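You operate a simulated robot arm through the tools that you are given. There is no shell and no other tool.

You run a simulated two-armed robot. Do the job below in one go: nothing can be reset, and whatever is moved stays where it is left.

## Task
Plug the vent, close the damper, start the firing that the card names.
Fine: programme and hold time as the firing card says; start comes last; the door stays latched.

The check looks at the end state, three seconds after you hand in, the way a careful person would. Anything else that was tipped, shoved, dropped, spilled or broken makes it a failure.

## Robot
Two 7-joint arms with fingered hands on one trunk that stands fixed in place. Base frame: the origin is at the foot of the trunk, x ahead of it, y to its left, z up. Units: mm, rad, N and s.
The left shoulder is at [70, 157, 1389], the right one opposite. With the tool pointing down near the work surface each hand reaches from about 300 to 900 mm from the base axis, measured 20 degrees to its own side. Payload 5 kg a hand.
Tool frame (each hand has its own): the origin (TCP) lies between the finger pads and is the grasp point; the fingertips stand 31 mm ahead of it; z points along the fingers, y is the line along which they close. Largest opening 156 mm; the body of the gripper starts 88 mm behind the TCP. The gripper is a hand of 4 fingers: y runs from the thumb to the fingers, the wrist lies at [0, 0, -249] in the tool frame.
Orientation is that of the tool frame in the base frame, as [roll, pitch, yaw] about the fixed x, y, z axes, in that order (R = Rz(yaw) Ry(pitch) Rx(roll)). With the fingers straight down and closing along the base's y, the tool's x points along the base's -x, its y along +y and its z along -z.

## Interface
- The arms move only by the tool drive_tool. It takes "left_rows", "right_rows" or both (then of equal length, played together; a hand with none holds still); each is a list of rows, each a list of 2 entries, a list of its own where there are three numbers: the shift along the tool's x, y, z in mm, then the turn, a rotation vector about the tool's x, y, z in rad. In form: [[[tx, ty, tz], [rx, ry, rz]], ...]. A call has 1 to 20 rows; each row is the pose to reach, as a shift and turn from the pose commanded when the call began, along the tool's axes at that moment. Rows are played at 5 a second. More than 50 mm and 0.15 rad between two rows, and nothing of the call is played. Where a pose cannot be reached the arm comes as near as it can. A force on the tool above 60 N (or 10 N above the force at the start of the call, whichever is more), or a blocked arm, ends the call early, and 0.2 s more pass. In this call time passes only in rows, and 0.2 s behind the last. The reply holds the time, the measured pose of the TCP, the force on the tool along the base axes, the opening and the grip force, in the units named above and with some noise, with the torque about the TCP (base axes, N m) and any sound that the robot's microphone picked up.
- Cameras (640 x 400 px; columns grow to the right, rows downward): "scene" is now at [121.6, 51, 1622.6]; the picture's right is [0.59, -0.81, 0.00], its down [-0.44, -0.32, -0.84] and it looks along [0.67, 0.49, -0.55] (base axes); focal length 267 px, centre (320, 200). "left" rides on the left gripper at [-72, 2, -111] in its tool frame; the picture's right is [-0.02, -1.00, 0.00], its down [0.84, -0.02, -0.54] and it looks along [0.54, -0.01, 0.84] (tool axes); focal length 234 px, centre (320, 200). "right" rides on the right gripper at [72, 2, -111] in its tool frame; the picture's right is [-0.02, 1.00, 0.00], its down [-0.84, -0.02, -0.54] and it looks along [-0.54, -0.01, 0.84] (tool axes); focal length 234 px, centre (320, 200). There is no depth. A picture from a camera that has moved, and an enlarged one, comes with that camera's place and axes in the base frame and with its lens.
- grab_frame(camera): a new picture of that camera. The clock stands still meanwhile.
- slide_trunk(by): slides the trunk up (or, below 0, down) by that many mm; the arms and the scene camera ride with it, the base frame stays. It gives what a move gives, with no picture.
- move_fingers(finger1, finger2, finger3, thumb_bend, hand): sets how far each is bent, from 0 (flat) to 1 (curled in); at 0.3 the hand is open as for a grip, at 0.7 the pads meet at the TCP. One left out holds its place. A second passes; each finger stops where it meets its share of the squeeze, and holds until it gets a number again. It is the only way to open and close the hand. It gives what a move gives, with no picture; readings hold the bend of each and the force on the fingers (four entries, about 0 where the hand has none), thumb and palm.
- turn_head(pan, tilt): turns the head with the scene camera to pan (to the left, within 1.501 rad either way) and tilt (down, from -0.506 to 1.204), counted from straight ahead of the robot. It gives what a move gives.
- close_up(camera, box): a new picture of the part [left, top, right, bottom] of that camera's present view, enlarged. The clock stands still meanwhile.
- sign_off(): hands the job in; it is judged then, once.

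Places have to be worked out from the pictures, the camera data and where the tool is seen. Open the grippers and draw the arms clear of the work before you hand the job in, unless the task says otherwise.

The tools are called after "Request:" as name(argument=value, ...) on one line, values as JSON. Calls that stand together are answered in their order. drive_tool: Moves the arms, as the interface text tells. Its arguments: {"type":"object","properties":{"left_rows":{"type":"array","items":{"type":"array"}},"right_rows":{"type":"array","items":{"type":"array"}}},"required":[]} The other tools are called the same way: slide_trunk (by) slides the trunk up or down; move_fingers (finger1, finger2, finger3, thumb_bend, hand) moves the fingers one by one; turn_head (pan, tilt) turns the head that bears the scene camera; grab_frame (camera) takes a picture; close_up (camera, box) takes an enlarged picture of a part of a camera's view; sign_off () hands the job in.

At the start:

```text
clock: 0.0
left_ee_pos: [392.7, 507.6, 1495.9]
left_tool_rot: [3.141, 0.001, -3.139]
left_contact_force: [0.5, -0.2, 0.0]
left_wrist_torque: [0.0, 0.03, 0.01]
left_gripper_width: 155.9
left_grasp_force: 0.1
left_shape: jaw
left_bend: [0.3, 0.3, 0.3, 0.3]
left_finger forces: [0.0, 0.0, 0.1, 0.1, 0.0, 0.0]
right_ee_pos: [449.3, 39.6, 1402.1]
right_tool_rot: [-3.14, 0.001, -3.141]
right_contact_force: [0.0, 0.4, -0.1]
right_wrist_torque: [0.01, -0.02, 0.0]
right_gripper_width: 155.7
right_grasp_force: 0.1
right_shape: jaw
right_bend: [0.3, 0.3, 0.3, 0.3]
right_finger forces: [0.0, 0.0, 0.0, 0.0, 0.1, 0.0]
trunk travel left (down, up): [-775.0, 165.0]
head pan, tilt: [0.632, 0.579]
```

scene: 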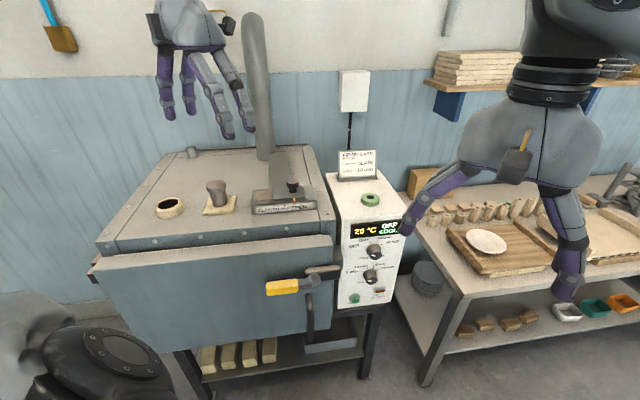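
right: 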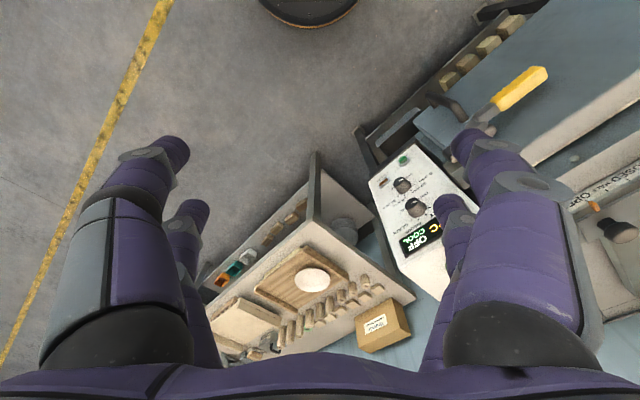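
left: 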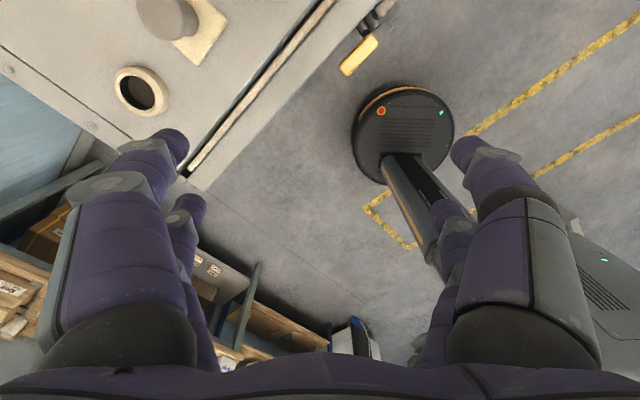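

The scene shows a kiln with a vent hole on top, a plug on a pad, a damper slide, and a control panel with a card above it. I'll look at these in close-up first.

Request:
close_up(camera="scene", box=[325, 140, 415, 200])

Request:
close_up(camera="scene", box=[325, 210, 415, 310])

Request:
close_up(camera="scene", box=[140, 130, 340, 255])

Request:
close_up(camera="scene", box=[240, 240, 400, 340])

```text
6.67 times, centred on (370, 170) of scene
camera zoom: at [121.6, 51.0, 1622.6], right [0.59, -0.81, 0.0], down [-0.44, -0.32, -0.84], along [0.67, 0.49, -0.55], focal length 1781 px, centre (-13, 400)
```

zoom: 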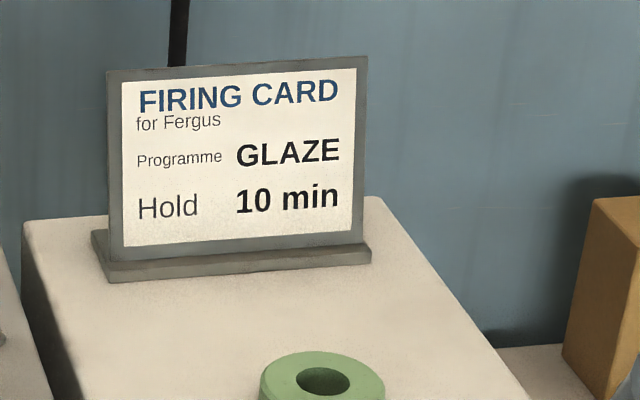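

```text
4.00 times, centred on (370, 260) of scene
camera zoom: at [121.6, 51.0, 1622.6], right [0.59, -0.81, 0.0], down [-0.44, -0.32, -0.84], along [0.67, 0.49, -0.55], focal length 1068 px, centre (120, -40)
```

zoom: 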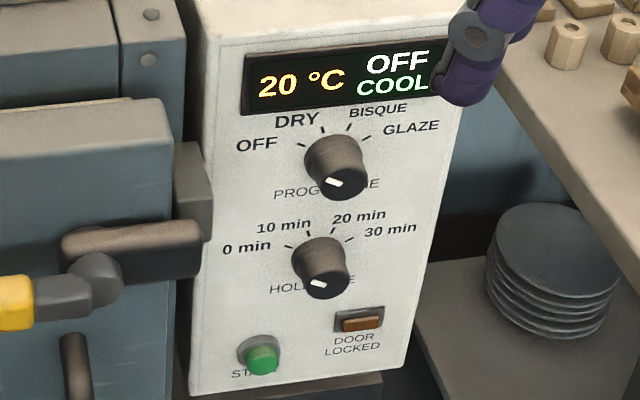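

```text
3.20 times, centred on (240, 192) of scene
camera zoom: at [121.6, 51.0, 1622.6], right [0.59, -0.81, 0.0], down [-0.44, -0.32, -0.84], along [0.67, 0.49, -0.55], focal length 855 px, centre (576, 224)
```

zoom: 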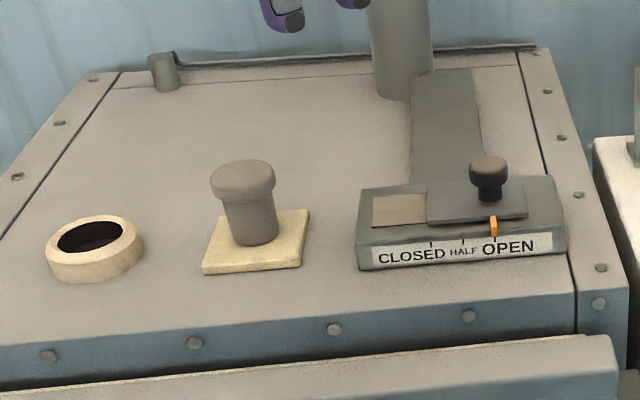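

```text
4.00 times, centred on (320, 290) of scene
camera zoom: at [121.6, 51.0, 1622.6], right [0.59, -0.81, 0.0], down [-0.44, -0.32, -0.84], along [0.67, 0.49, -0.55], focal length 1068 px, centre (320, -160)
```

zoom: 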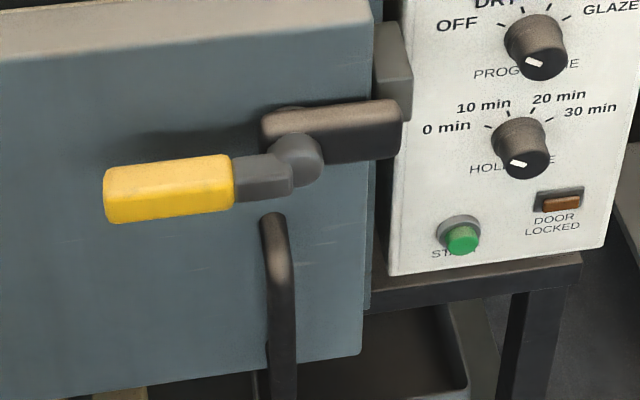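

The card says GLAZE, with a 10 min hold. By triangulating I put the vent ring at about (396, 828, 1152) and the plug near (518, 752). I'll look closer at the hands and at the other cameras' views.

Request:
close_up(camera="scene", box=[130, 0, 290, 150])

Request:
close_up(camera="scene", box=[400, 20, 640, 310])

Request:
close_up(camera="right", box=[350, 100, 480, 280])

Request:
close_up(camera="left", box=[80, 0, 280, 130])

Request:
close_up(camera="scene", box=[355, 240, 395, 290])

```text
2.67 times, centred on (210, 75) of scene
camera zoom: at [121.6, 51.0, 1622.6], right [0.59, -0.81, 0.0], down [-0.44, -0.32, -0.84], along [0.67, 0.49, -0.55], focal length 712 px, centre (613, 533)
```

zoom: 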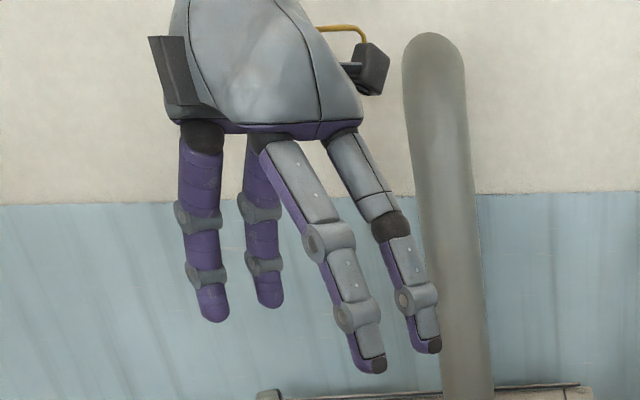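

```text
1.38 times, centred on (520, 165) of scene
camera zoom: at [121.6, 51.0, 1622.6], right [0.59, -0.81, 0.0], down [-0.44, -0.32, -0.84], along [0.67, 0.49, -0.55], focal length 368 px, centre (44, 248)
```

zoom: 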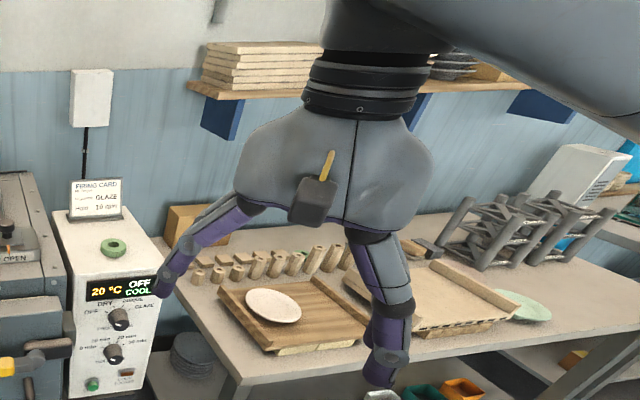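

```text
2.22 times, centred on (415, 190) of right
camera zoom: at [378.1, 40.8, 1513.5], right [0.02, 1.0, 0.0], down [0.84, -0.02, 0.54], along [0.54, -0.01, -0.84], focal length 520 px, centre (109, 222)
```

zoom: 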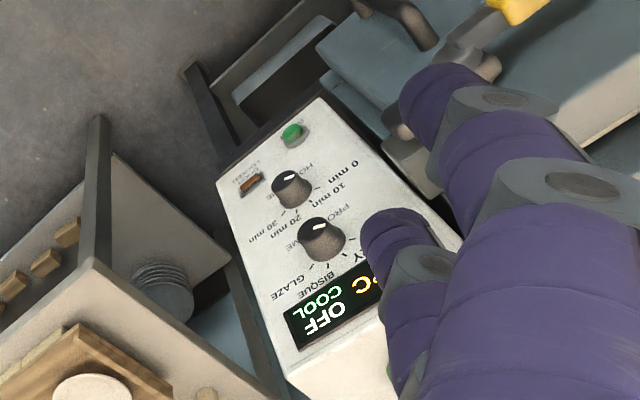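

```text
3.08 times, centred on (180, 65) of left
camera zoom: at [465.9, 508.6, 1607.6], right [0.03, -1.0, 0.0], down [-0.84, -0.02, 0.54], along [-0.54, -0.01, -0.84], focal length 720 px, centre (751, 615)
```

zoom: 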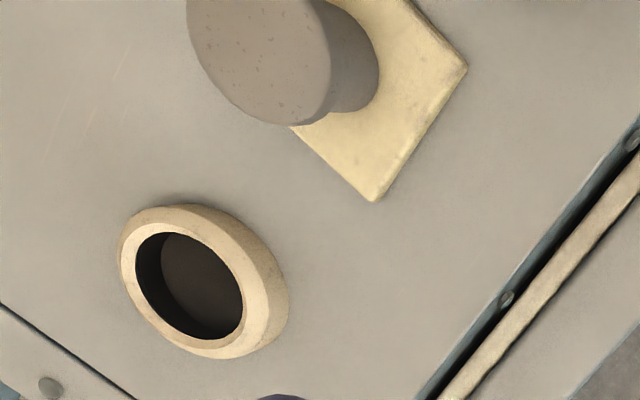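

```text
8.00 times, centred on (375, 265) of scene
camera zoom: at [121.6, 51.0, 1622.6], right [0.59, -0.81, 0.0], down [-0.44, -0.32, -0.84], along [0.67, 0.49, -0.55], focal length 2137 px, centre (-120, -320)
```

zoom: 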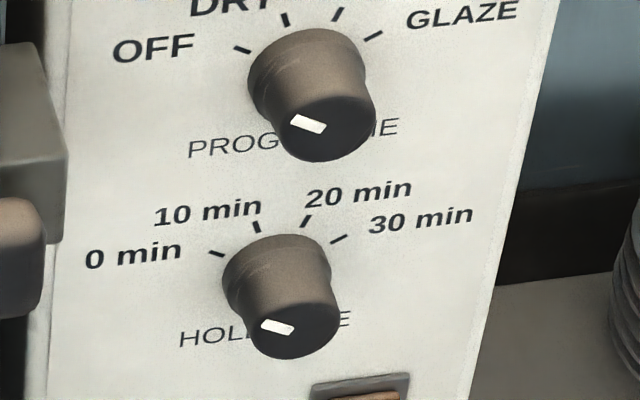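

The programme knob points at OFF and the hold knob at 0 min. I'll raise the trunk to get a second viewpoint for stereo; the arms ride up clear of everything.

Request:
slide_trunk(by=160)

Request:
grab_frame(camera="scene")

Request:
close_up(camera="scene", box=[140, 180, 340, 305])

Request:
close_up(camera="scene", box=[325, 250, 415, 350])

Request:
grab_frame(camera="right")

Request:
grab_frame(camera="left")

```text
clock: 1.8
left_ee_pos: [395.1, 507.2, 1655.7]
left_tool_rot: [3.141, 0.002, -3.141]
left_contact_force: [-0.7, -0.8, 0.0]
left_wrist_torque: [0.04, -0.03, 0.0]
left_gripper_width: 155.7
left_grasp_force: 0.0
left_shape: jaw
left_bend: [0.3, 0.3, 0.3, 0.3]
left_finger forces: [0.0, 0.0, 0.0, 0.1, 0.1, 0.0]
right_ee_pos: [450.1, 40.5, 1562.6]
right_tool_rot: [-3.141, 0.0, -3.141]
right_contact_force: [0.1, 0.2, 0.4]
right_wrist_torque: [0.01, -0.02, -0.01]
right_gripper_width: 156.0
right_grasp_force: 0.1
right_shape: jaw
right_bend: [0.3, 0.3, 0.3, 0.3]
right_finger forces: [0.0, 0.1, 0.1, 0.0, 0.0, 0.0]
trunk travel left (down, up): [-935.0, 5.0]
head pan, tilt: [0.632, 0.579]
```

```text
taken
camera scene: at [121.6, 51.1, 1782.6], right [0.59, -0.81, 0.0], down [-0.44, -0.32, -0.84], along [0.67, 0.49, -0.55], focal length 267 px, centre (320, 200)
```

scene: 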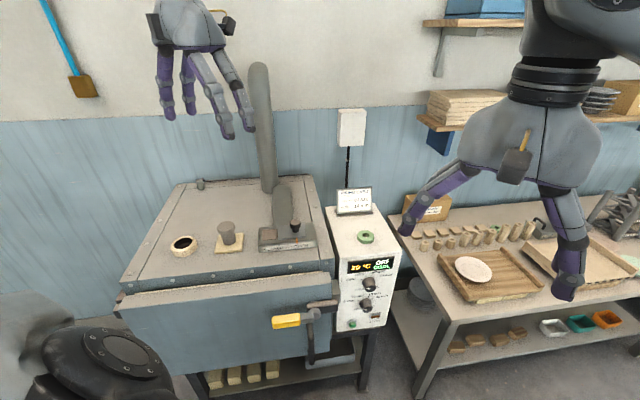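

```text
3.20 times, centred on (240, 242) of scene
camera zoom: at [121.6, 51.1, 1782.6], right [0.59, -0.81, 0.0], down [-0.44, -0.32, -0.84], along [0.67, 0.49, -0.55], focal length 855 px, centre (576, 64)
```

zoom: 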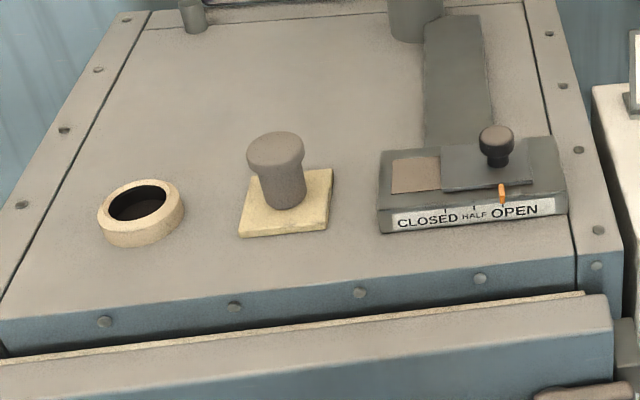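

```text
4.00 times, centred on (370, 300) of scene
camera zoom: at [121.6, 51.1, 1782.6], right [0.59, -0.81, 0.0], down [-0.44, -0.32, -0.84], along [0.67, 0.49, -0.55], focal length 1068 px, centre (120, -200)
```

zoom: 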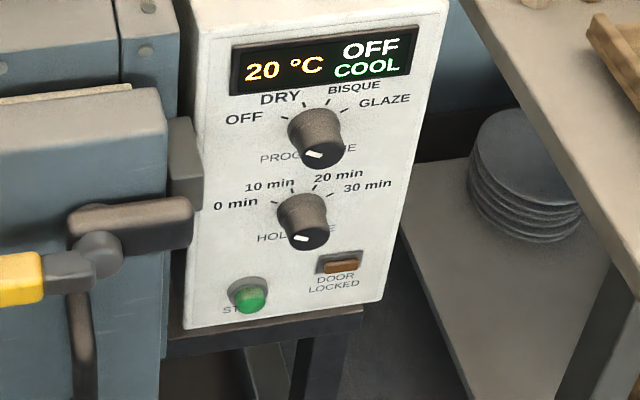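

```text
taken
camera right: at [378.2, 40.9, 1673.3], right [0.02, 1.0, 0.0], down [0.84, -0.02, 0.54], along [0.54, -0.01, -0.84], focal length 234 px, centre (320, 200)
```

right: 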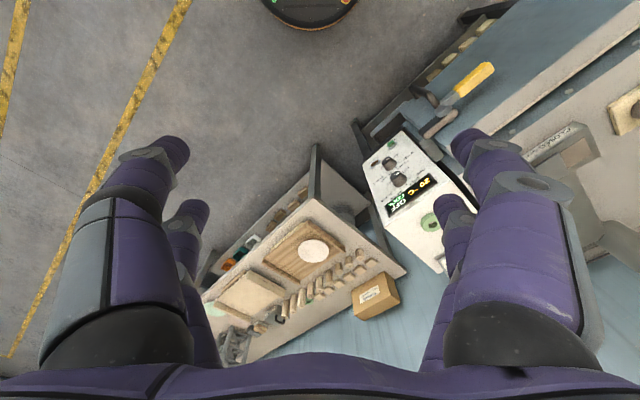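

```text
taken
camera left: at [466.0, 508.7, 1767.4], right [0.03, -1.0, 0.0], down [-0.84, -0.02, 0.54], along [-0.54, -0.01, -0.84], focal length 234 px, centre (320, 200)
```

left: 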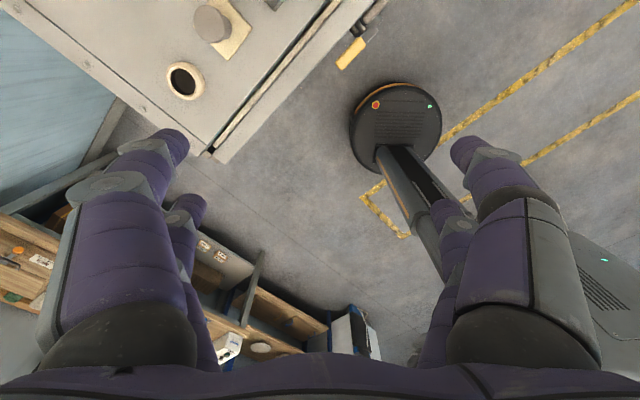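

The two views put the kiln at about 45° yaw with its top at z≈1140. The plug is near (497, 712), its cap top at z≈1220, and the damper knob is near (658, 549, 1215). I'll now bend fingers one at a time in free air to see which is which.

Request:
move_fingers(hand="left", finger1=0.6)

Request:
grab_frame(camera="left")

Request:
move_fingers(hand="left", finger3=0.6)

Request:
grab_frame(camera="left")

Request:
move_fingers(hand="left", thumb_bend=0.6)

Request:
grab_frame(camera="left")

```text
clock: 2.8
left_ee_pos: [395.0, 506.9, 1655.5]
left_tool_rot: [-3.14, 0.001, -3.139]
left_contact_force: [-0.4, 0.5, -0.1]
left_wrist_torque: [0.01, 0.0, -0.02]
left_gripper_width: 101.5
left_grasp_force: 0.0
left_shape: fingers
left_bend: [0.6, 0.3, 0.3, 0.3]
left_finger forces: [0.0, 0.0, 0.0, 0.1, 0.0, 0.0]
right_ee_pos: [449.9, 39.8, 1562.8]
right_tool_rot: [-3.141, -0.001, -3.141]
right_contact_force: [-0.2, 0.9, 1.0]
right_wrist_torque: [0.0, 0.03, 0.0]
right_gripper_width: 155.9
right_grasp_force: 0.0
right_shape: jaw
right_bend: [0.3, 0.3, 0.3, 0.3]
right_finger forces: [0.1, 0.0, 0.0, 0.0, 0.1, 0.0]
trunk travel left (down, up): [-935.0, 5.0]
head pan, tilt: [0.632, 0.579]
```

```text
taken
camera left: at [465.9, 508.7, 1767.5], right [0.03, -1.0, 0.0], down [-0.84, -0.02, 0.54], along [-0.54, -0.01, -0.84], focal length 234 px, centre (320, 200)
```

left: 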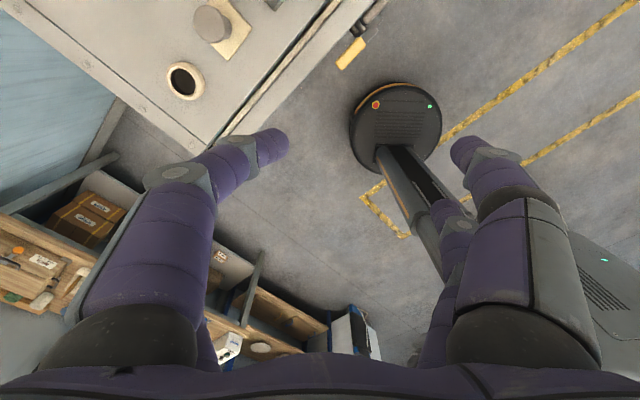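

```text
clock: 3.8
left_ee_pos: [394.1, 506.8, 1656.3]
left_tool_rot: [-3.141, 0.001, -3.14]
left_contact_force: [-0.5, 0.8, 0.2]
left_wrist_torque: [-0.01, 0.0, 0.02]
left_gripper_width: 101.5
left_grasp_force: 0.1
left_shape: fingers
left_bend: [0.6, 0.3, 0.6, 0.3]
left_finger forces: [0.1, 0.1, 0.0, 0.0, 0.0, 0.1]
right_ee_pos: [451.2, 40.3, 1562.1]
right_tool_rot: [-3.141, 0.0, -3.142]
right_contact_force: [-0.2, 0.1, 0.5]
right_wrist_torque: [0.03, 0.0, 0.02]
right_gripper_width: 155.9
right_grasp_force: 0.0
right_shape: jaw
right_bend: [0.3, 0.3, 0.3, 0.3]
right_finger forces: [0.1, 0.1, 0.0, 0.1, 0.1, 0.0]
trunk travel left (down, up): [-935.0, 5.0]
head pan, tilt: [0.632, 0.579]
```

```text
taken
camera left: at [465.9, 508.6, 1767.6], right [0.03, -1.0, 0.0], down [-0.84, -0.02, 0.54], along [-0.54, -0.01, -0.84], focal length 234 px, centre (320, 200)
```

left: 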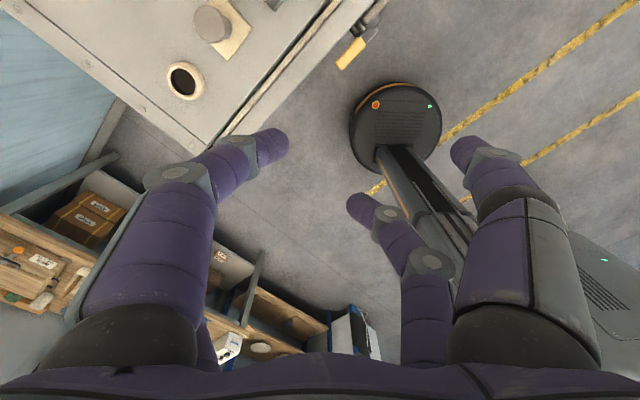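

```text
clock: 4.8
left_ee_pos: [394.3, 507.4, 1656.7]
left_tool_rot: [-3.142, 0.001, -3.139]
left_contact_force: [0.2, 0.7, -1.0]
left_wrist_torque: [-0.06, 0.0, 0.0]
left_gripper_width: 42.0
left_grasp_force: 0.0
left_shape: fingers
left_bend: [0.6, 0.3, 0.6, 0.6]
left_finger forces: [0.0, 0.0, 0.0, 0.0, 0.0, 0.1]
right_ee_pos: [451.0, 39.4, 1562.4]
right_tool_rot: [-3.141, 0.0, -3.141]
right_contact_force: [-0.4, -0.4, -0.1]
right_wrist_torque: [0.02, 0.0, 0.0]
right_gripper_width: 155.8
right_grasp_force: 0.0
right_shape: jaw
right_bend: [0.3, 0.3, 0.3, 0.3]
right_finger forces: [0.0, 0.1, 0.0, 0.1, 0.0, 0.1]
trunk travel left (down, up): [-935.0, 5.0]
head pan, tilt: [0.632, 0.579]
```

```text
taken
camera left: at [465.9, 508.7, 1767.6], right [0.03, -1.0, 0.0], down [-0.84, -0.02, 0.54], along [-0.54, -0.01, -0.84], focal length 234 px, centre (320, 200)
```

left: 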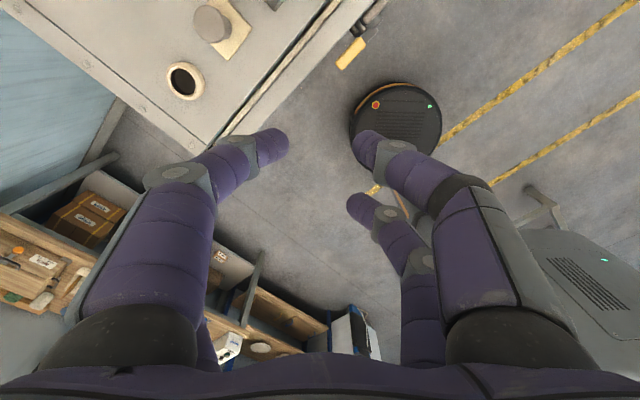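

In the left hand, finger1 and the thumb oppose each other on the camera side, and finger2 and finger3 on the far side. I'll set all four to 0.4 (about 118 mm open), then bring the hand above the plug, turned 45° to line up with the kiln, to measure from close by.

Request:
move_fingers(hand="left", finger1=0.4, finger2=0.4, finger3=0.4, thumb_bend=0.4)

Request:
drive_tool(left_rows=[[[-12, 25, 30], [0, 0, -0.1]], [[-25, 50, 62], [0, 0, -0.2]], [[-38, 76, 94], [0, 0, -0.3]], [[-51, 102, 126], [0, 0, -0.4]], [[-64, 128, 158], [0, 0, -0.5]], [[-77, 154, 190], [0, 0, -0.6]], [[-90, 180, 222], [0, 0, -0.7]], [[-102, 205, 254], [0, 0, -0.785]]])

Request:
grab_frame(camera="left")

Request:
grab_frame(camera="scene")

```text
clock: 5.8
left_ee_pos: [394.3, 507.0, 1656.6]
left_tool_rot: [-3.141, 0.002, -3.14]
left_contact_force: [-0.8, 0.2, 0.4]
left_wrist_torque: [-0.01, 0.02, 0.03]
left_gripper_width: 120.6
left_grasp_force: 0.0
left_shape: fingers
left_bend: [0.4, 0.4, 0.4, 0.4]
left_finger forces: [0.0, 0.0, 0.1, 0.1, 0.0, 0.1]
right_ee_pos: [449.8, 39.3, 1562.6]
right_tool_rot: [-3.14, -0.001, 3.14]
right_contact_force: [0.4, 0.5, 0.3]
right_wrist_torque: [0.01, -0.01, 0.0]
right_gripper_width: 156.2
right_grasp_force: 0.0
right_shape: jaw
right_bend: [0.3, 0.3, 0.3, 0.3]
right_finger forces: [0.0, 0.1, 0.0, 0.0, 0.0, 0.0]
trunk travel left (down, up): [-935.0, 5.0]
head pan, tilt: [0.632, 0.579]
```

```text
clock: 7.6
left_ee_pos: [498.0, 716.8, 1402.3]
left_tool_rot: [-3.14, 0.0, -2.355]
left_contact_force: [0.6, -0.1, 0.0]
left_wrist_torque: [-0.03, 0.02, -0.01]
left_gripper_width: 120.8
left_grasp_force: 0.1
left_shape: fingers
left_bend: [0.4, 0.4, 0.4, 0.4]
left_finger forces: [0.0, 0.0, 0.1, 0.1, 0.0, 0.0]
right_ee_pos: [452.2, 41.8, 1561.9]
right_tool_rot: [-3.139, -0.001, -3.141]
right_contact_force: [-0.3, 0.7, -0.6]
right_wrist_torque: [-0.06, 0.03, -0.01]
right_gripper_width: 156.0
right_grasp_force: 0.0
right_shape: jaw
right_bend: [0.3, 0.3, 0.3, 0.3]
right_finger forces: [0.0, 0.1, 0.0, 0.0, 0.0, 0.1]
trunk travel left (down, up): [-935.0, 5.0]
head pan, tilt: [0.632, 0.579]
```

```text
taken
camera left: at [547.2, 768.2, 1512.8], right [0.73, -0.69, 0.0], down [-0.58, -0.61, 0.54], along [-0.37, -0.4, -0.84], focal length 234 px, centre (320, 200)
```

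left: 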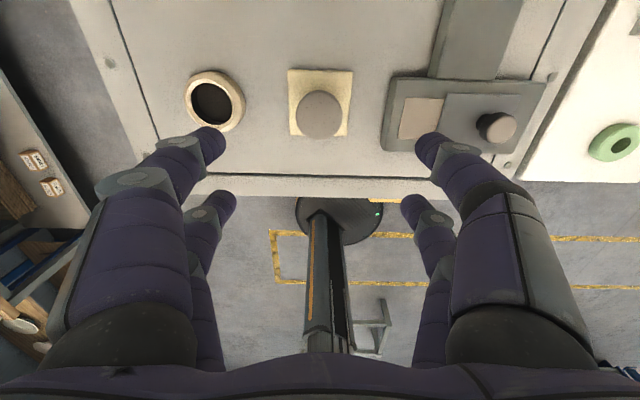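

```text
taken
camera scene: at [123.7, 53.6, 1782.4], right [0.59, -0.81, 0.0], down [-0.44, -0.33, -0.84], along [0.67, 0.49, -0.55], focal length 267 px, centre (320, 200)
```

scene: 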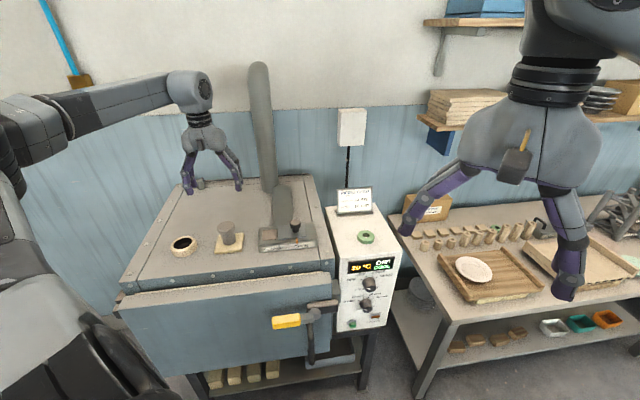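

I have the plug axis at about (502, 723) with its cap top at z≈1213, and the vent axis at about (395, 830) with its rim at z≈1160. I'll zoom in to measure the sizes better.

Request:
close_up(camera="left", box=[170, 50, 370, 175])

Request:
close_up(camera="left", box=[370, 50, 570, 175])

Request:
close_up(camera="scene", box=[160, 210, 260, 272])

```text
3.20 times, centred on (270, 112) of left
camera zoom: at [547.2, 768.2, 1512.8], right [0.73, -0.69, 0.0], down [-0.58, -0.61, 0.54], along [-0.37, -0.4, -0.84], focal length 749 px, centre (480, 480)
```

zoom: 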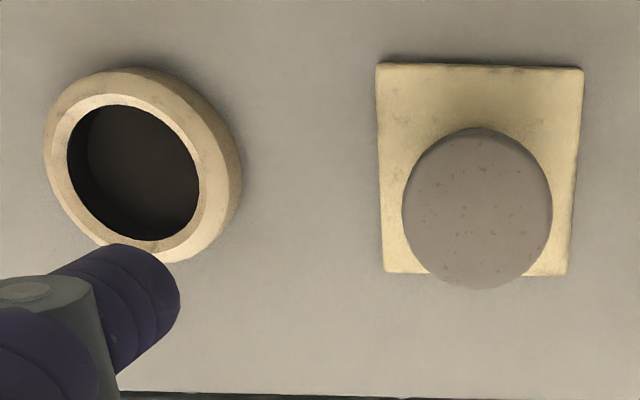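

```text
3.20 times, centred on (470, 112) of left
camera zoom: at [547.2, 768.2, 1512.8], right [0.73, -0.69, 0.0], down [-0.58, -0.61, 0.54], along [-0.37, -0.4, -0.84], focal length 749 px, centre (-160, 480)
```

zoom: 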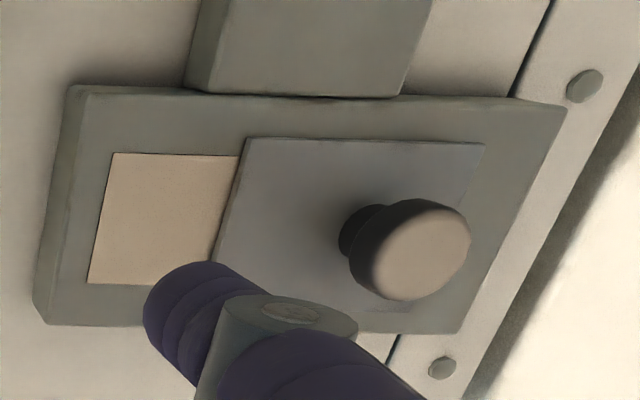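

```text
6.40 times, centred on (210, 241) of scene
camera zoom: at [123.7, 53.6, 1782.4], right [0.59, -0.81, 0.0], down [-0.44, -0.33, -0.84], along [0.67, 0.49, -0.55], focal length 1709 px, centre (1024, -62)
```

zoom: 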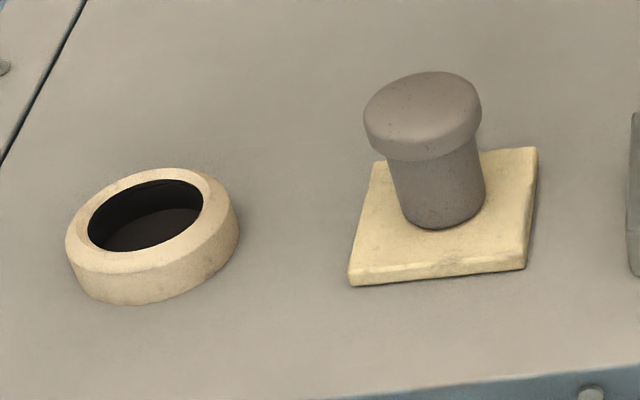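

The plug's cap is about 60 mm across and 23 mm tall, on a tapered stem of about 45 mm. I'll descend over it to TCP z≈1262, so the tips stay above the cap, and check the centring.

Request:
drive_tool(left_rows=[[[-3, 0.5, 40], [0, 0, 0]], [[-6, 1, 80], [0, 0, 0]], [[-7, 1.5, 120], [0, 0, 0]], [[-7, 1.5, 140], [0, 0, 0]]])

Request:
grab_frame(camera="left")

Request:
close_up(camera="scene", box=[150, 150, 310, 260])

```text
clock: 8.6
left_ee_pos: [500.6, 718.3, 1262.5]
left_tool_rot: [-3.14, 0.002, -2.355]
left_contact_force: [0.2, -0.3, 0.2]
left_wrist_torque: [0.02, 0.02, -0.03]
left_gripper_width: 120.8
left_grasp_force: 0.0
left_shape: fingers
left_bend: [0.4, 0.4, 0.4, 0.4]
left_finger forces: [0.1, 0.0, 0.0, 0.0, 0.1, 0.0]
right_ee_pos: [449.3, 40.0, 1562.9]
right_tool_rot: [3.141, 0.001, 3.14]
right_contact_force: [0.0, 0.1, -0.1]
right_wrist_torque: [0.02, -0.04, -0.02]
right_gripper_width: 155.7
right_grasp_force: 0.1
right_shape: jaw
right_bend: [0.3, 0.3, 0.3, 0.3]
right_finger forces: [0.0, 0.0, 0.0, 0.1, 0.0, 0.1]
trunk travel left (down, up): [-935.0, 5.0]
head pan, tilt: [0.632, 0.579]
```

```text
taken
camera left: at [549.9, 770.7, 1373.2], right [0.72, -0.69, 0.0], down [-0.58, -0.61, 0.54], along [-0.37, -0.39, -0.84], focal length 234 px, centre (320, 200)
```

left: 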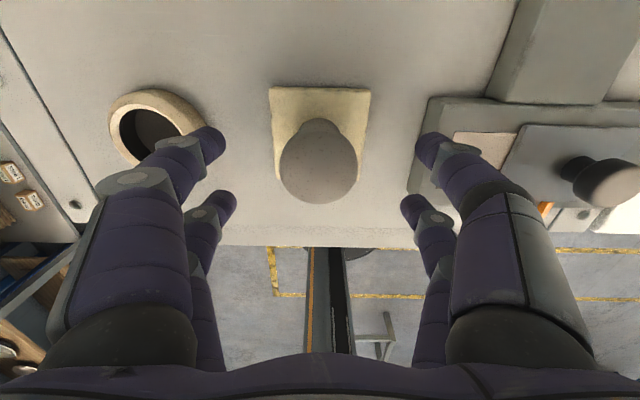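

```text
3.64 times, centred on (230, 205) of scene
camera zoom: at [121.1, 50.6, 1782.7], right [0.59, -0.81, 0.0], down [-0.44, -0.32, -0.84], along [0.68, 0.49, -0.55], focal length 971 px, centre (647, 182)
```

zoom: 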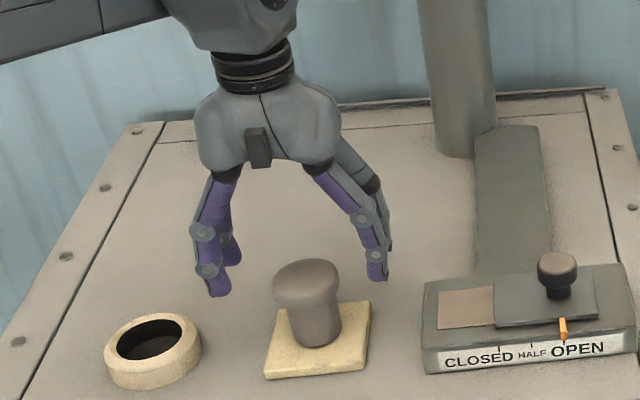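

The cap sits near the centre of the hand. I'll zoom in to refine the offset before the final descent.

Request:
close_up(camera="left", box=[240, 80, 400, 220])

```text
2.86 times, centred on (320, 150) of left
camera zoom: at [549.9, 770.7, 1373.2], right [0.72, -0.69, 0.0], down [-0.58, -0.61, 0.54], along [-0.37, -0.39, -0.84], focal length 669 px, centre (320, 343)
```

zoom: 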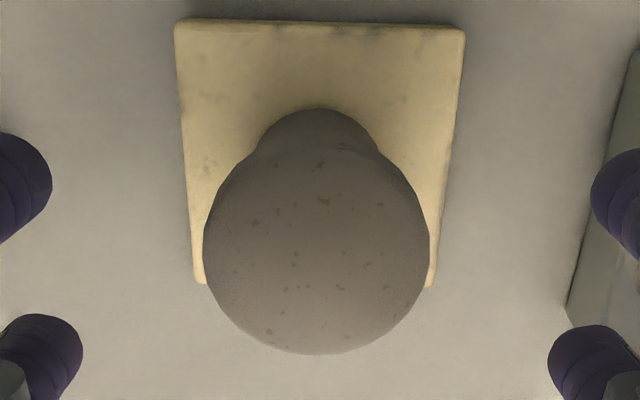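

The pad is 90 mm square with its centre at (498.4, 718.3), and the plug stands on it, so the TCP is within 2 mm of the axis. I'll descend to z≈1217 and close on the cap.

Request:
drive_tool(left_rows=[[[1, 1.5, 25], [0, 0, 0]], [[1, 1.5, 45], [0, 0, 0]]])

Request:
move_fingers(hand="left", finger1=0.52, finger2=0.52, finger3=0.52, thumb_bend=0.52)

Request:
grab_frame(camera="left")

Request:
close_up(camera="scene", box=[150, 160, 310, 270])

```text
clock: 9.2
left_ee_pos: [500.7, 719.5, 1217.4]
left_tool_rot: [-3.141, 0.0, -2.354]
left_contact_force: [-0.3, 0.4, -0.8]
left_wrist_torque: [-0.02, -0.01, 0.04]
left_gripper_width: 120.5
left_grasp_force: 0.2
left_shape: fingers
left_bend: [0.4, 0.4, 0.4, 0.4]
left_finger forces: [0.0, 0.0, 0.0, 0.1, 0.0, 0.1]
right_ee_pos: [451.2, 41.3, 1560.9]
right_tool_rot: [-3.142, 0.001, 3.141]
right_contact_force: [0.3, 0.0, 0.3]
right_wrist_torque: [0.01, 0.01, -0.01]
right_gripper_width: 155.7
right_grasp_force: 0.2
right_shape: jaw
right_bend: [0.3, 0.3, 0.3, 0.3]
right_finger forces: [0.0, 0.0, 0.1, 0.0, 0.0, 0.1]
trunk travel left (down, up): [-935.0, 5.0]
head pan, tilt: [0.632, 0.579]
```

```text
clock: 10.2
left_ee_pos: [499.9, 717.7, 1217.8]
left_tool_rot: [3.14, 0.0, -2.355]
left_contact_force: [-0.6, 0.1, 0.4]
left_wrist_torque: [0.01, 0.05, 0.0]
left_gripper_width: 73.7
left_grasp_force: 0.0
left_shape: fingers
left_bend: [0.52, 0.52, 0.52, 0.52]
left_finger forces: [0.0, 0.0, 0.0, 0.0, 0.0, 0.1]
right_ee_pos: [449.8, 40.1, 1562.1]
right_tool_rot: [-3.142, 0.001, 3.14]
right_contact_force: [0.3, 0.3, 0.0]
right_wrist_torque: [0.01, 0.05, 0.04]
right_gripper_width: 155.8
right_grasp_force: 0.1
right_shape: jaw
right_bend: [0.3, 0.3, 0.3, 0.3]
right_finger forces: [0.0, 0.1, 0.0, 0.0, 0.0, 0.1]
trunk travel left (down, up): [-935.0, 5.0]
head pan, tilt: [0.632, 0.579]
```

```text
taken
camera left: at [549.0, 770.0, 1329.9], right [0.72, -0.69, 0.0], down [-0.58, -0.61, 0.54], along [-0.37, -0.39, -0.84], focal length 234 px, centre (320, 200)
```

left: 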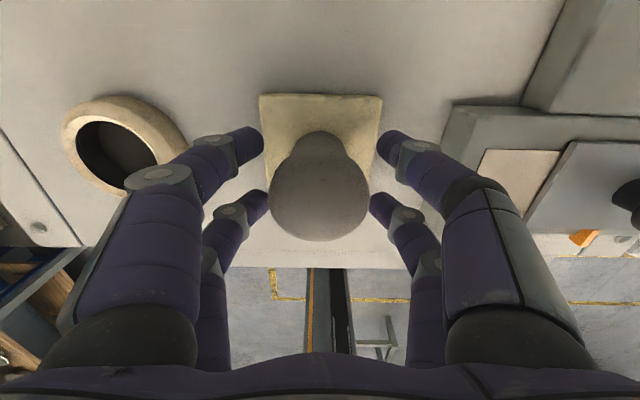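

```text
3.64 times, centred on (230, 215) of scene
camera zoom: at [121.4, 50.7, 1782.7], right [0.59, -0.81, 0.0], down [-0.44, -0.32, -0.84], along [0.67, 0.49, -0.55], focal length 971 px, centre (647, 146)
```

zoom: 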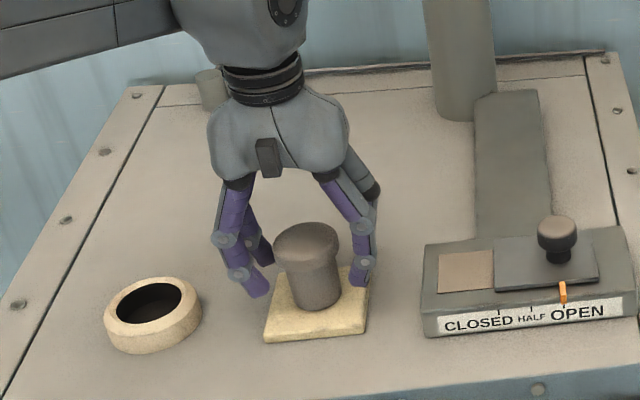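

The fingers now straddle the cap symmetrically. I'll close until they grip.

Request:
move_fingers(hand="left", finger1=0.65, finger2=0.65, finger3=0.65, thumb_bend=0.65)

Request:
grab_frame(camera="left")

Request:
close_up(camera="scene", box=[150, 160, 310, 270])

```text
clock: 11.2
left_ee_pos: [499.6, 717.5, 1218.1]
left_tool_rot: [3.141, 0.001, -2.356]
left_contact_force: [0.1, -0.4, -0.1]
left_wrist_torque: [0.01, -0.04, 0.01]
left_gripper_width: 26.6
left_grasp_force: 2.8
left_shape: fingers
left_bend: [0.64, 0.63, 0.63, 0.64]
left_finger forces: [0.9, 2.1, 1.3, 0.0, 1.7, 0.0]
right_ee_pos: [450.1, 39.5, 1564.0]
right_tool_rot: [3.14, -0.001, 3.139]
right_contact_force: [0.0, -0.9, 0.6]
right_wrist_torque: [0.02, 0.0, 0.03]
right_gripper_width: 155.8
right_grasp_force: 0.0
right_shape: jaw
right_bend: [0.3, 0.3, 0.3, 0.3]
right_finger forces: [0.0, 0.0, 0.1, 0.1, 0.0, 0.1]
trunk travel left (down, up): [-935.0, 5.0]
head pan, tilt: [0.632, 0.579]
```

```text
taken
camera left: at [549.1, 770.4, 1329.6], right [0.72, -0.69, 0.0], down [-0.58, -0.61, 0.54], along [-0.37, -0.39, -0.84], focal length 234 px, centre (320, 200)
```

left: 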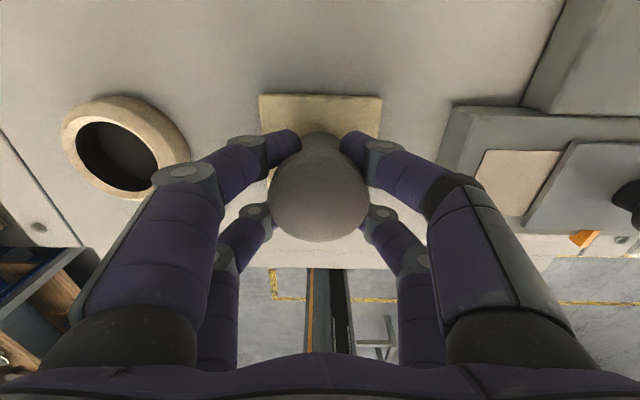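

```text
3.64 times, centred on (230, 215) of scene
camera zoom: at [121.7, 51.2, 1782.6], right [0.59, -0.81, 0.0], down [-0.44, -0.32, -0.84], along [0.67, 0.49, -0.55], focal length 971 px, centre (647, 146)
```

zoom: 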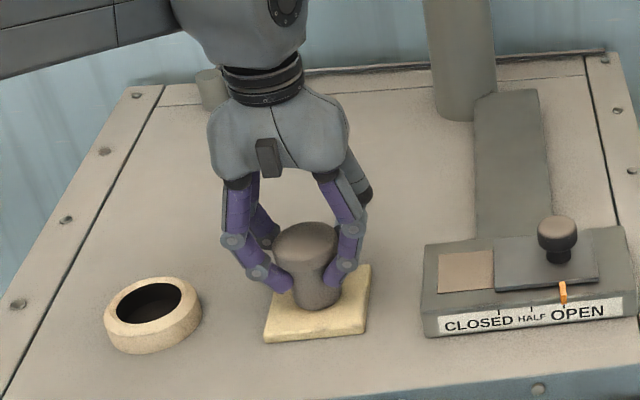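

The fingertips have closed around the stem just under the cap, with light force. I'll squeeze a bit more for a firm hold.

Request:
move_fingers(hand="left", finger1=0.72, finger2=0.72, finger3=0.72, thumb_bend=0.72)

Request:
close_up(camera="left", box=[220, 80, 420, 260])

```text
clock: 12.2
left_ee_pos: [500.5, 719.1, 1217.5]
left_tool_rot: [-3.141, 0.003, -2.355]
left_contact_force: [-0.3, 0.1, 0.5]
left_wrist_torque: [0.03, 0.02, -0.01]
left_gripper_width: 21.7
left_grasp_force: 15.9
left_shape: fingers
left_bend: [0.64, 0.63, 0.64, 0.68]
left_finger forces: [7.6, 9.1, 7.3, 0.0, 8.1, 0.0]
right_ee_pos: [450.6, 39.6, 1561.9]
right_tool_rot: [3.141, 0.001, 3.141]
right_contact_force: [0.4, -0.6, -0.3]
right_wrist_torque: [-0.02, -0.02, -0.02]
right_gripper_width: 155.9
right_grasp_force: 0.0
right_shape: jaw
right_bend: [0.3, 0.3, 0.3, 0.3]
right_finger forces: [0.0, 0.1, 0.0, 0.0, 0.1, 0.0]
trunk travel left (down, up): [-935.0, 5.0]
head pan, tilt: [0.632, 0.579]
```

```text
2.22 times, centred on (320, 170) of left
camera zoom: at [549.2, 770.5, 1329.4], right [0.72, -0.69, 0.0], down [-0.58, -0.61, 0.54], along [-0.37, -0.39, -0.84], focal length 520 px, centre (320, 267)
```

zoom: 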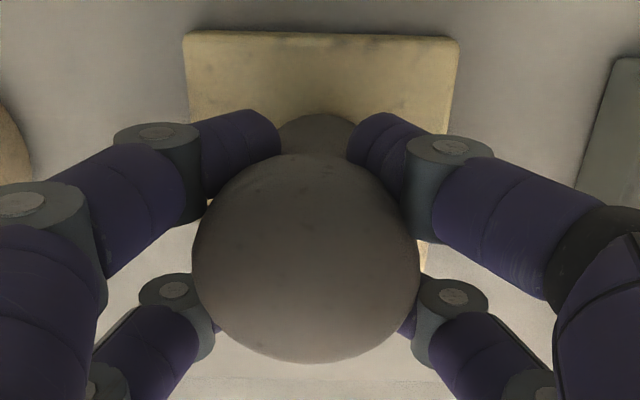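

The grip is firm, about 16 N in all. I'll lift the plug straight up 65 mm and check that it holds.

Request:
drive_tool(left_rows=[[[0, 0, -15], [0, 0, 0]], [[0, 0, -40], [0, 0, 0]], [[0, 0, -65], [0, 0, 0]]])

Request:
grab_frame(camera="left")

Request:
close_up(camera="scene", box=[150, 150, 310, 260])

```text
clock: 13.0
left_ee_pos: [499.2, 718.7, 1283.1]
left_tool_rot: [3.14, 0.003, -2.356]
left_contact_force: [-0.1, 0.3, -1.9]
left_wrist_torque: [0.0, 0.01, -0.03]
left_gripper_width: 21.3
left_grasp_force: 16.1
left_shape: fingers
left_bend: [0.64, 0.63, 0.64, 0.68]
left_finger forces: [7.6, 9.0, 7.1, 0.1, 8.2, 0.0]
right_ee_pos: [450.7, 39.2, 1563.0]
right_tool_rot: [3.14, -0.001, 3.141]
right_contact_force: [0.6, 0.7, -0.4]
right_wrist_torque: [0.0, -0.01, -0.05]
right_gripper_width: 155.8
right_grasp_force: 0.0
right_shape: jaw
right_bend: [0.3, 0.3, 0.3, 0.3]
right_finger forces: [0.1, 0.0, 0.0, 0.0, 0.1, 0.0]
trunk travel left (down, up): [-935.0, 5.0]
head pan, tilt: [0.632, 0.579]
```

```text
taken
camera left: at [548.0, 770.5, 1395.4], right [0.72, -0.69, 0.0], down [-0.58, -0.61, 0.54], along [-0.37, -0.39, -0.84], focal length 234 px, centre (320, 200)
```

left: 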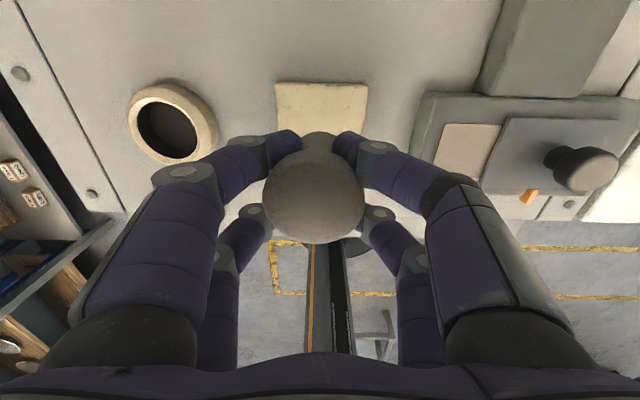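

```text
3.64 times, centred on (230, 205) of scene
camera zoom: at [121.3, 50.3, 1782.6], right [0.59, -0.81, 0.0], down [-0.44, -0.32, -0.84], along [0.68, 0.49, -0.55], focal length 971 px, centre (647, 182)
```

zoom: 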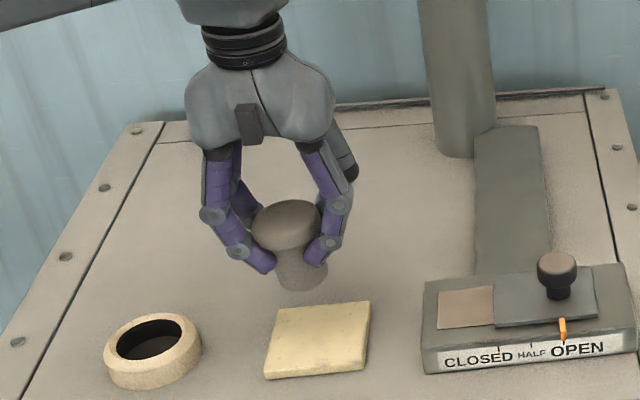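

The plug is lifted. I'll check its tilt and measure the vent ring from here.

Request:
close_up(camera="left", box=[220, 80, 420, 260])

Request:
close_up(camera="left", box=[100, 60, 260, 180])

Request:
close_up(camera="scene", box=[195, 180, 265, 240])

```text
2.22 times, centred on (320, 170) of left
camera zoom: at [548.0, 770.5, 1395.4], right [0.72, -0.69, 0.0], down [-0.58, -0.61, 0.54], along [-0.37, -0.39, -0.84], focal length 520 px, centre (320, 267)
```

zoom: 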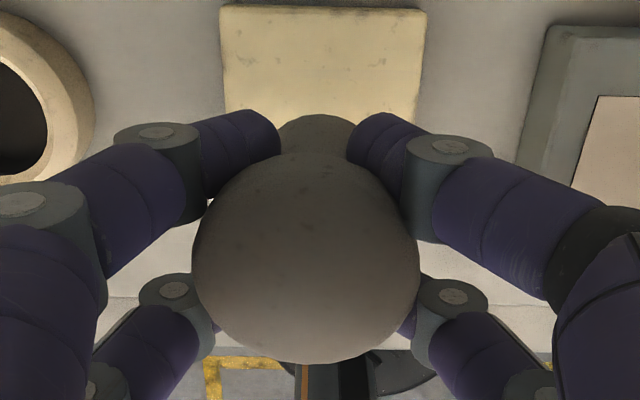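

```text
3.33 times, centred on (180, 120) of left
camera zoom: at [548.0, 770.5, 1395.4], right [0.72, -0.69, 0.0], down [-0.58, -0.61, 0.54], along [-0.37, -0.39, -0.84], focal length 781 px, centre (787, 467)
```

zoom: 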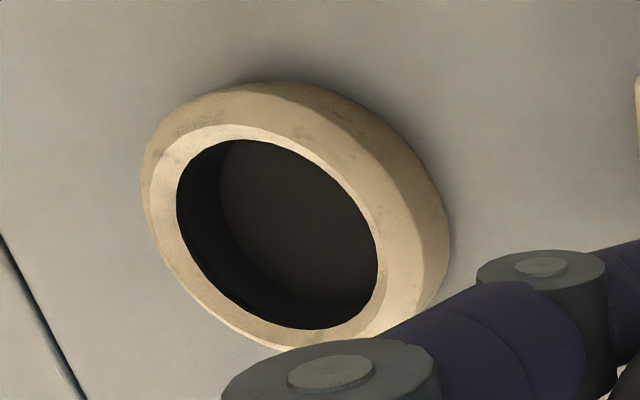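

```text
6.67 times, centred on (230, 210) of scene
camera zoom: at [121.3, 50.3, 1782.6], right [0.59, -0.81, 0.0], down [-0.44, -0.32, -0.84], along [0.68, 0.49, -0.55], focal length 1781 px, centre (920, 133)
```

zoom: 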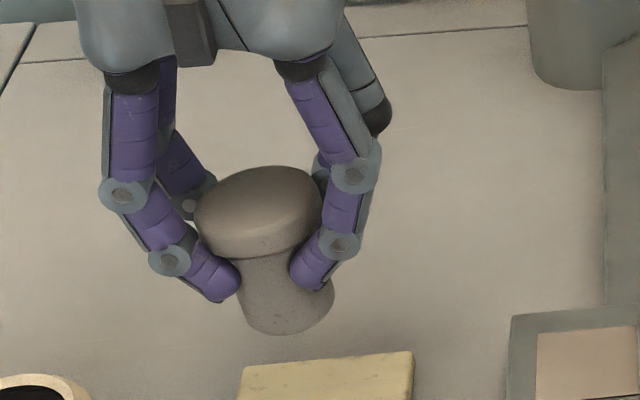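

The plug sits upright in the hand with its axis at about (+1, +4) mm in tool x and y. The vent works out near (391, 828), so I'll carry the plug there at the present height and compare stem with ring.

Request:
drive_tool(left_rows=[[[-0.5, 35, 0], [0, 0, 0]], [[-1, 75, 0], [0, 0, 0]], [[-1.5, 115, 0], [0, 0, 0]], [[-2, 150, 0], [0, 0, 0]]])

Request:
grab_frame(camera="left")

Request:
close_up(camera="scene", box=[135, 180, 235, 260])

Request:
close_up(camera="left", box=[220, 80, 420, 260])

```text
clock: 14.0
left_ee_pos: [392.7, 829.3, 1284.1]
left_tool_rot: [-3.141, 0.001, -2.357]
left_contact_force: [0.4, -0.1, -2.3]
left_wrist_torque: [-0.03, -0.03, 0.0]
left_gripper_width: 21.5
left_grasp_force: 16.4
left_shape: fingers
left_bend: [0.64, 0.63, 0.64, 0.68]
left_finger forces: [7.4, 9.0, 7.1, 0.0, 8.4, 0.0]
right_ee_pos: [450.1, 41.0, 1561.7]
right_tool_rot: [-3.14, 0.0, 3.141]
right_contact_force: [0.0, 0.5, 0.5]
right_wrist_torque: [0.0, -0.01, -0.01]
right_gripper_width: 156.0
right_grasp_force: 0.1
right_shape: jaw
right_bend: [0.3, 0.3, 0.3, 0.3]
right_finger forces: [0.0, 0.1, 0.0, 0.1, 0.1, 0.0]
trunk travel left (down, up): [-935.0, 5.0]
head pan, tilt: [0.632, 0.579]
```

```text
taken
camera left: at [442.6, 880.7, 1395.4], right [0.72, -0.69, 0.0], down [-0.58, -0.61, 0.54], along [-0.37, -0.39, -0.84], focal length 234 px, centre (320, 200)
```

left: 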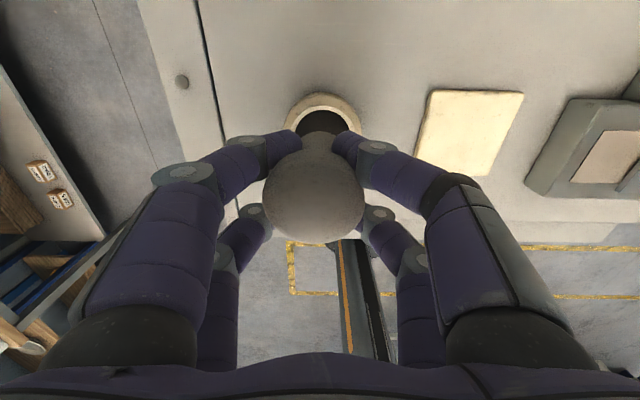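

```text
5.00 times, centred on (185, 220) of scene
camera zoom: at [121.1, 52.9, 1782.6], right [0.59, -0.81, 0.0], down [-0.44, -0.32, -0.84], along [0.68, 0.49, -0.55], focal length 1335 px, centre (995, 100)
```

zoom: 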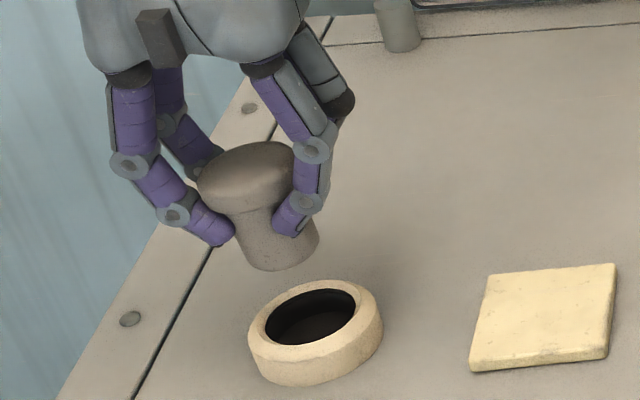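

```text
2.22 times, centred on (320, 170) of left
camera zoom: at [442.6, 880.7, 1395.4], right [0.72, -0.69, 0.0], down [-0.58, -0.61, 0.54], along [-0.37, -0.39, -0.84], focal length 520 px, centre (320, 267)
```

zoom: 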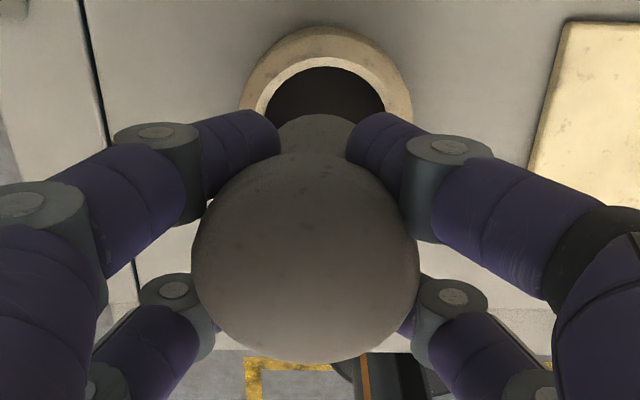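

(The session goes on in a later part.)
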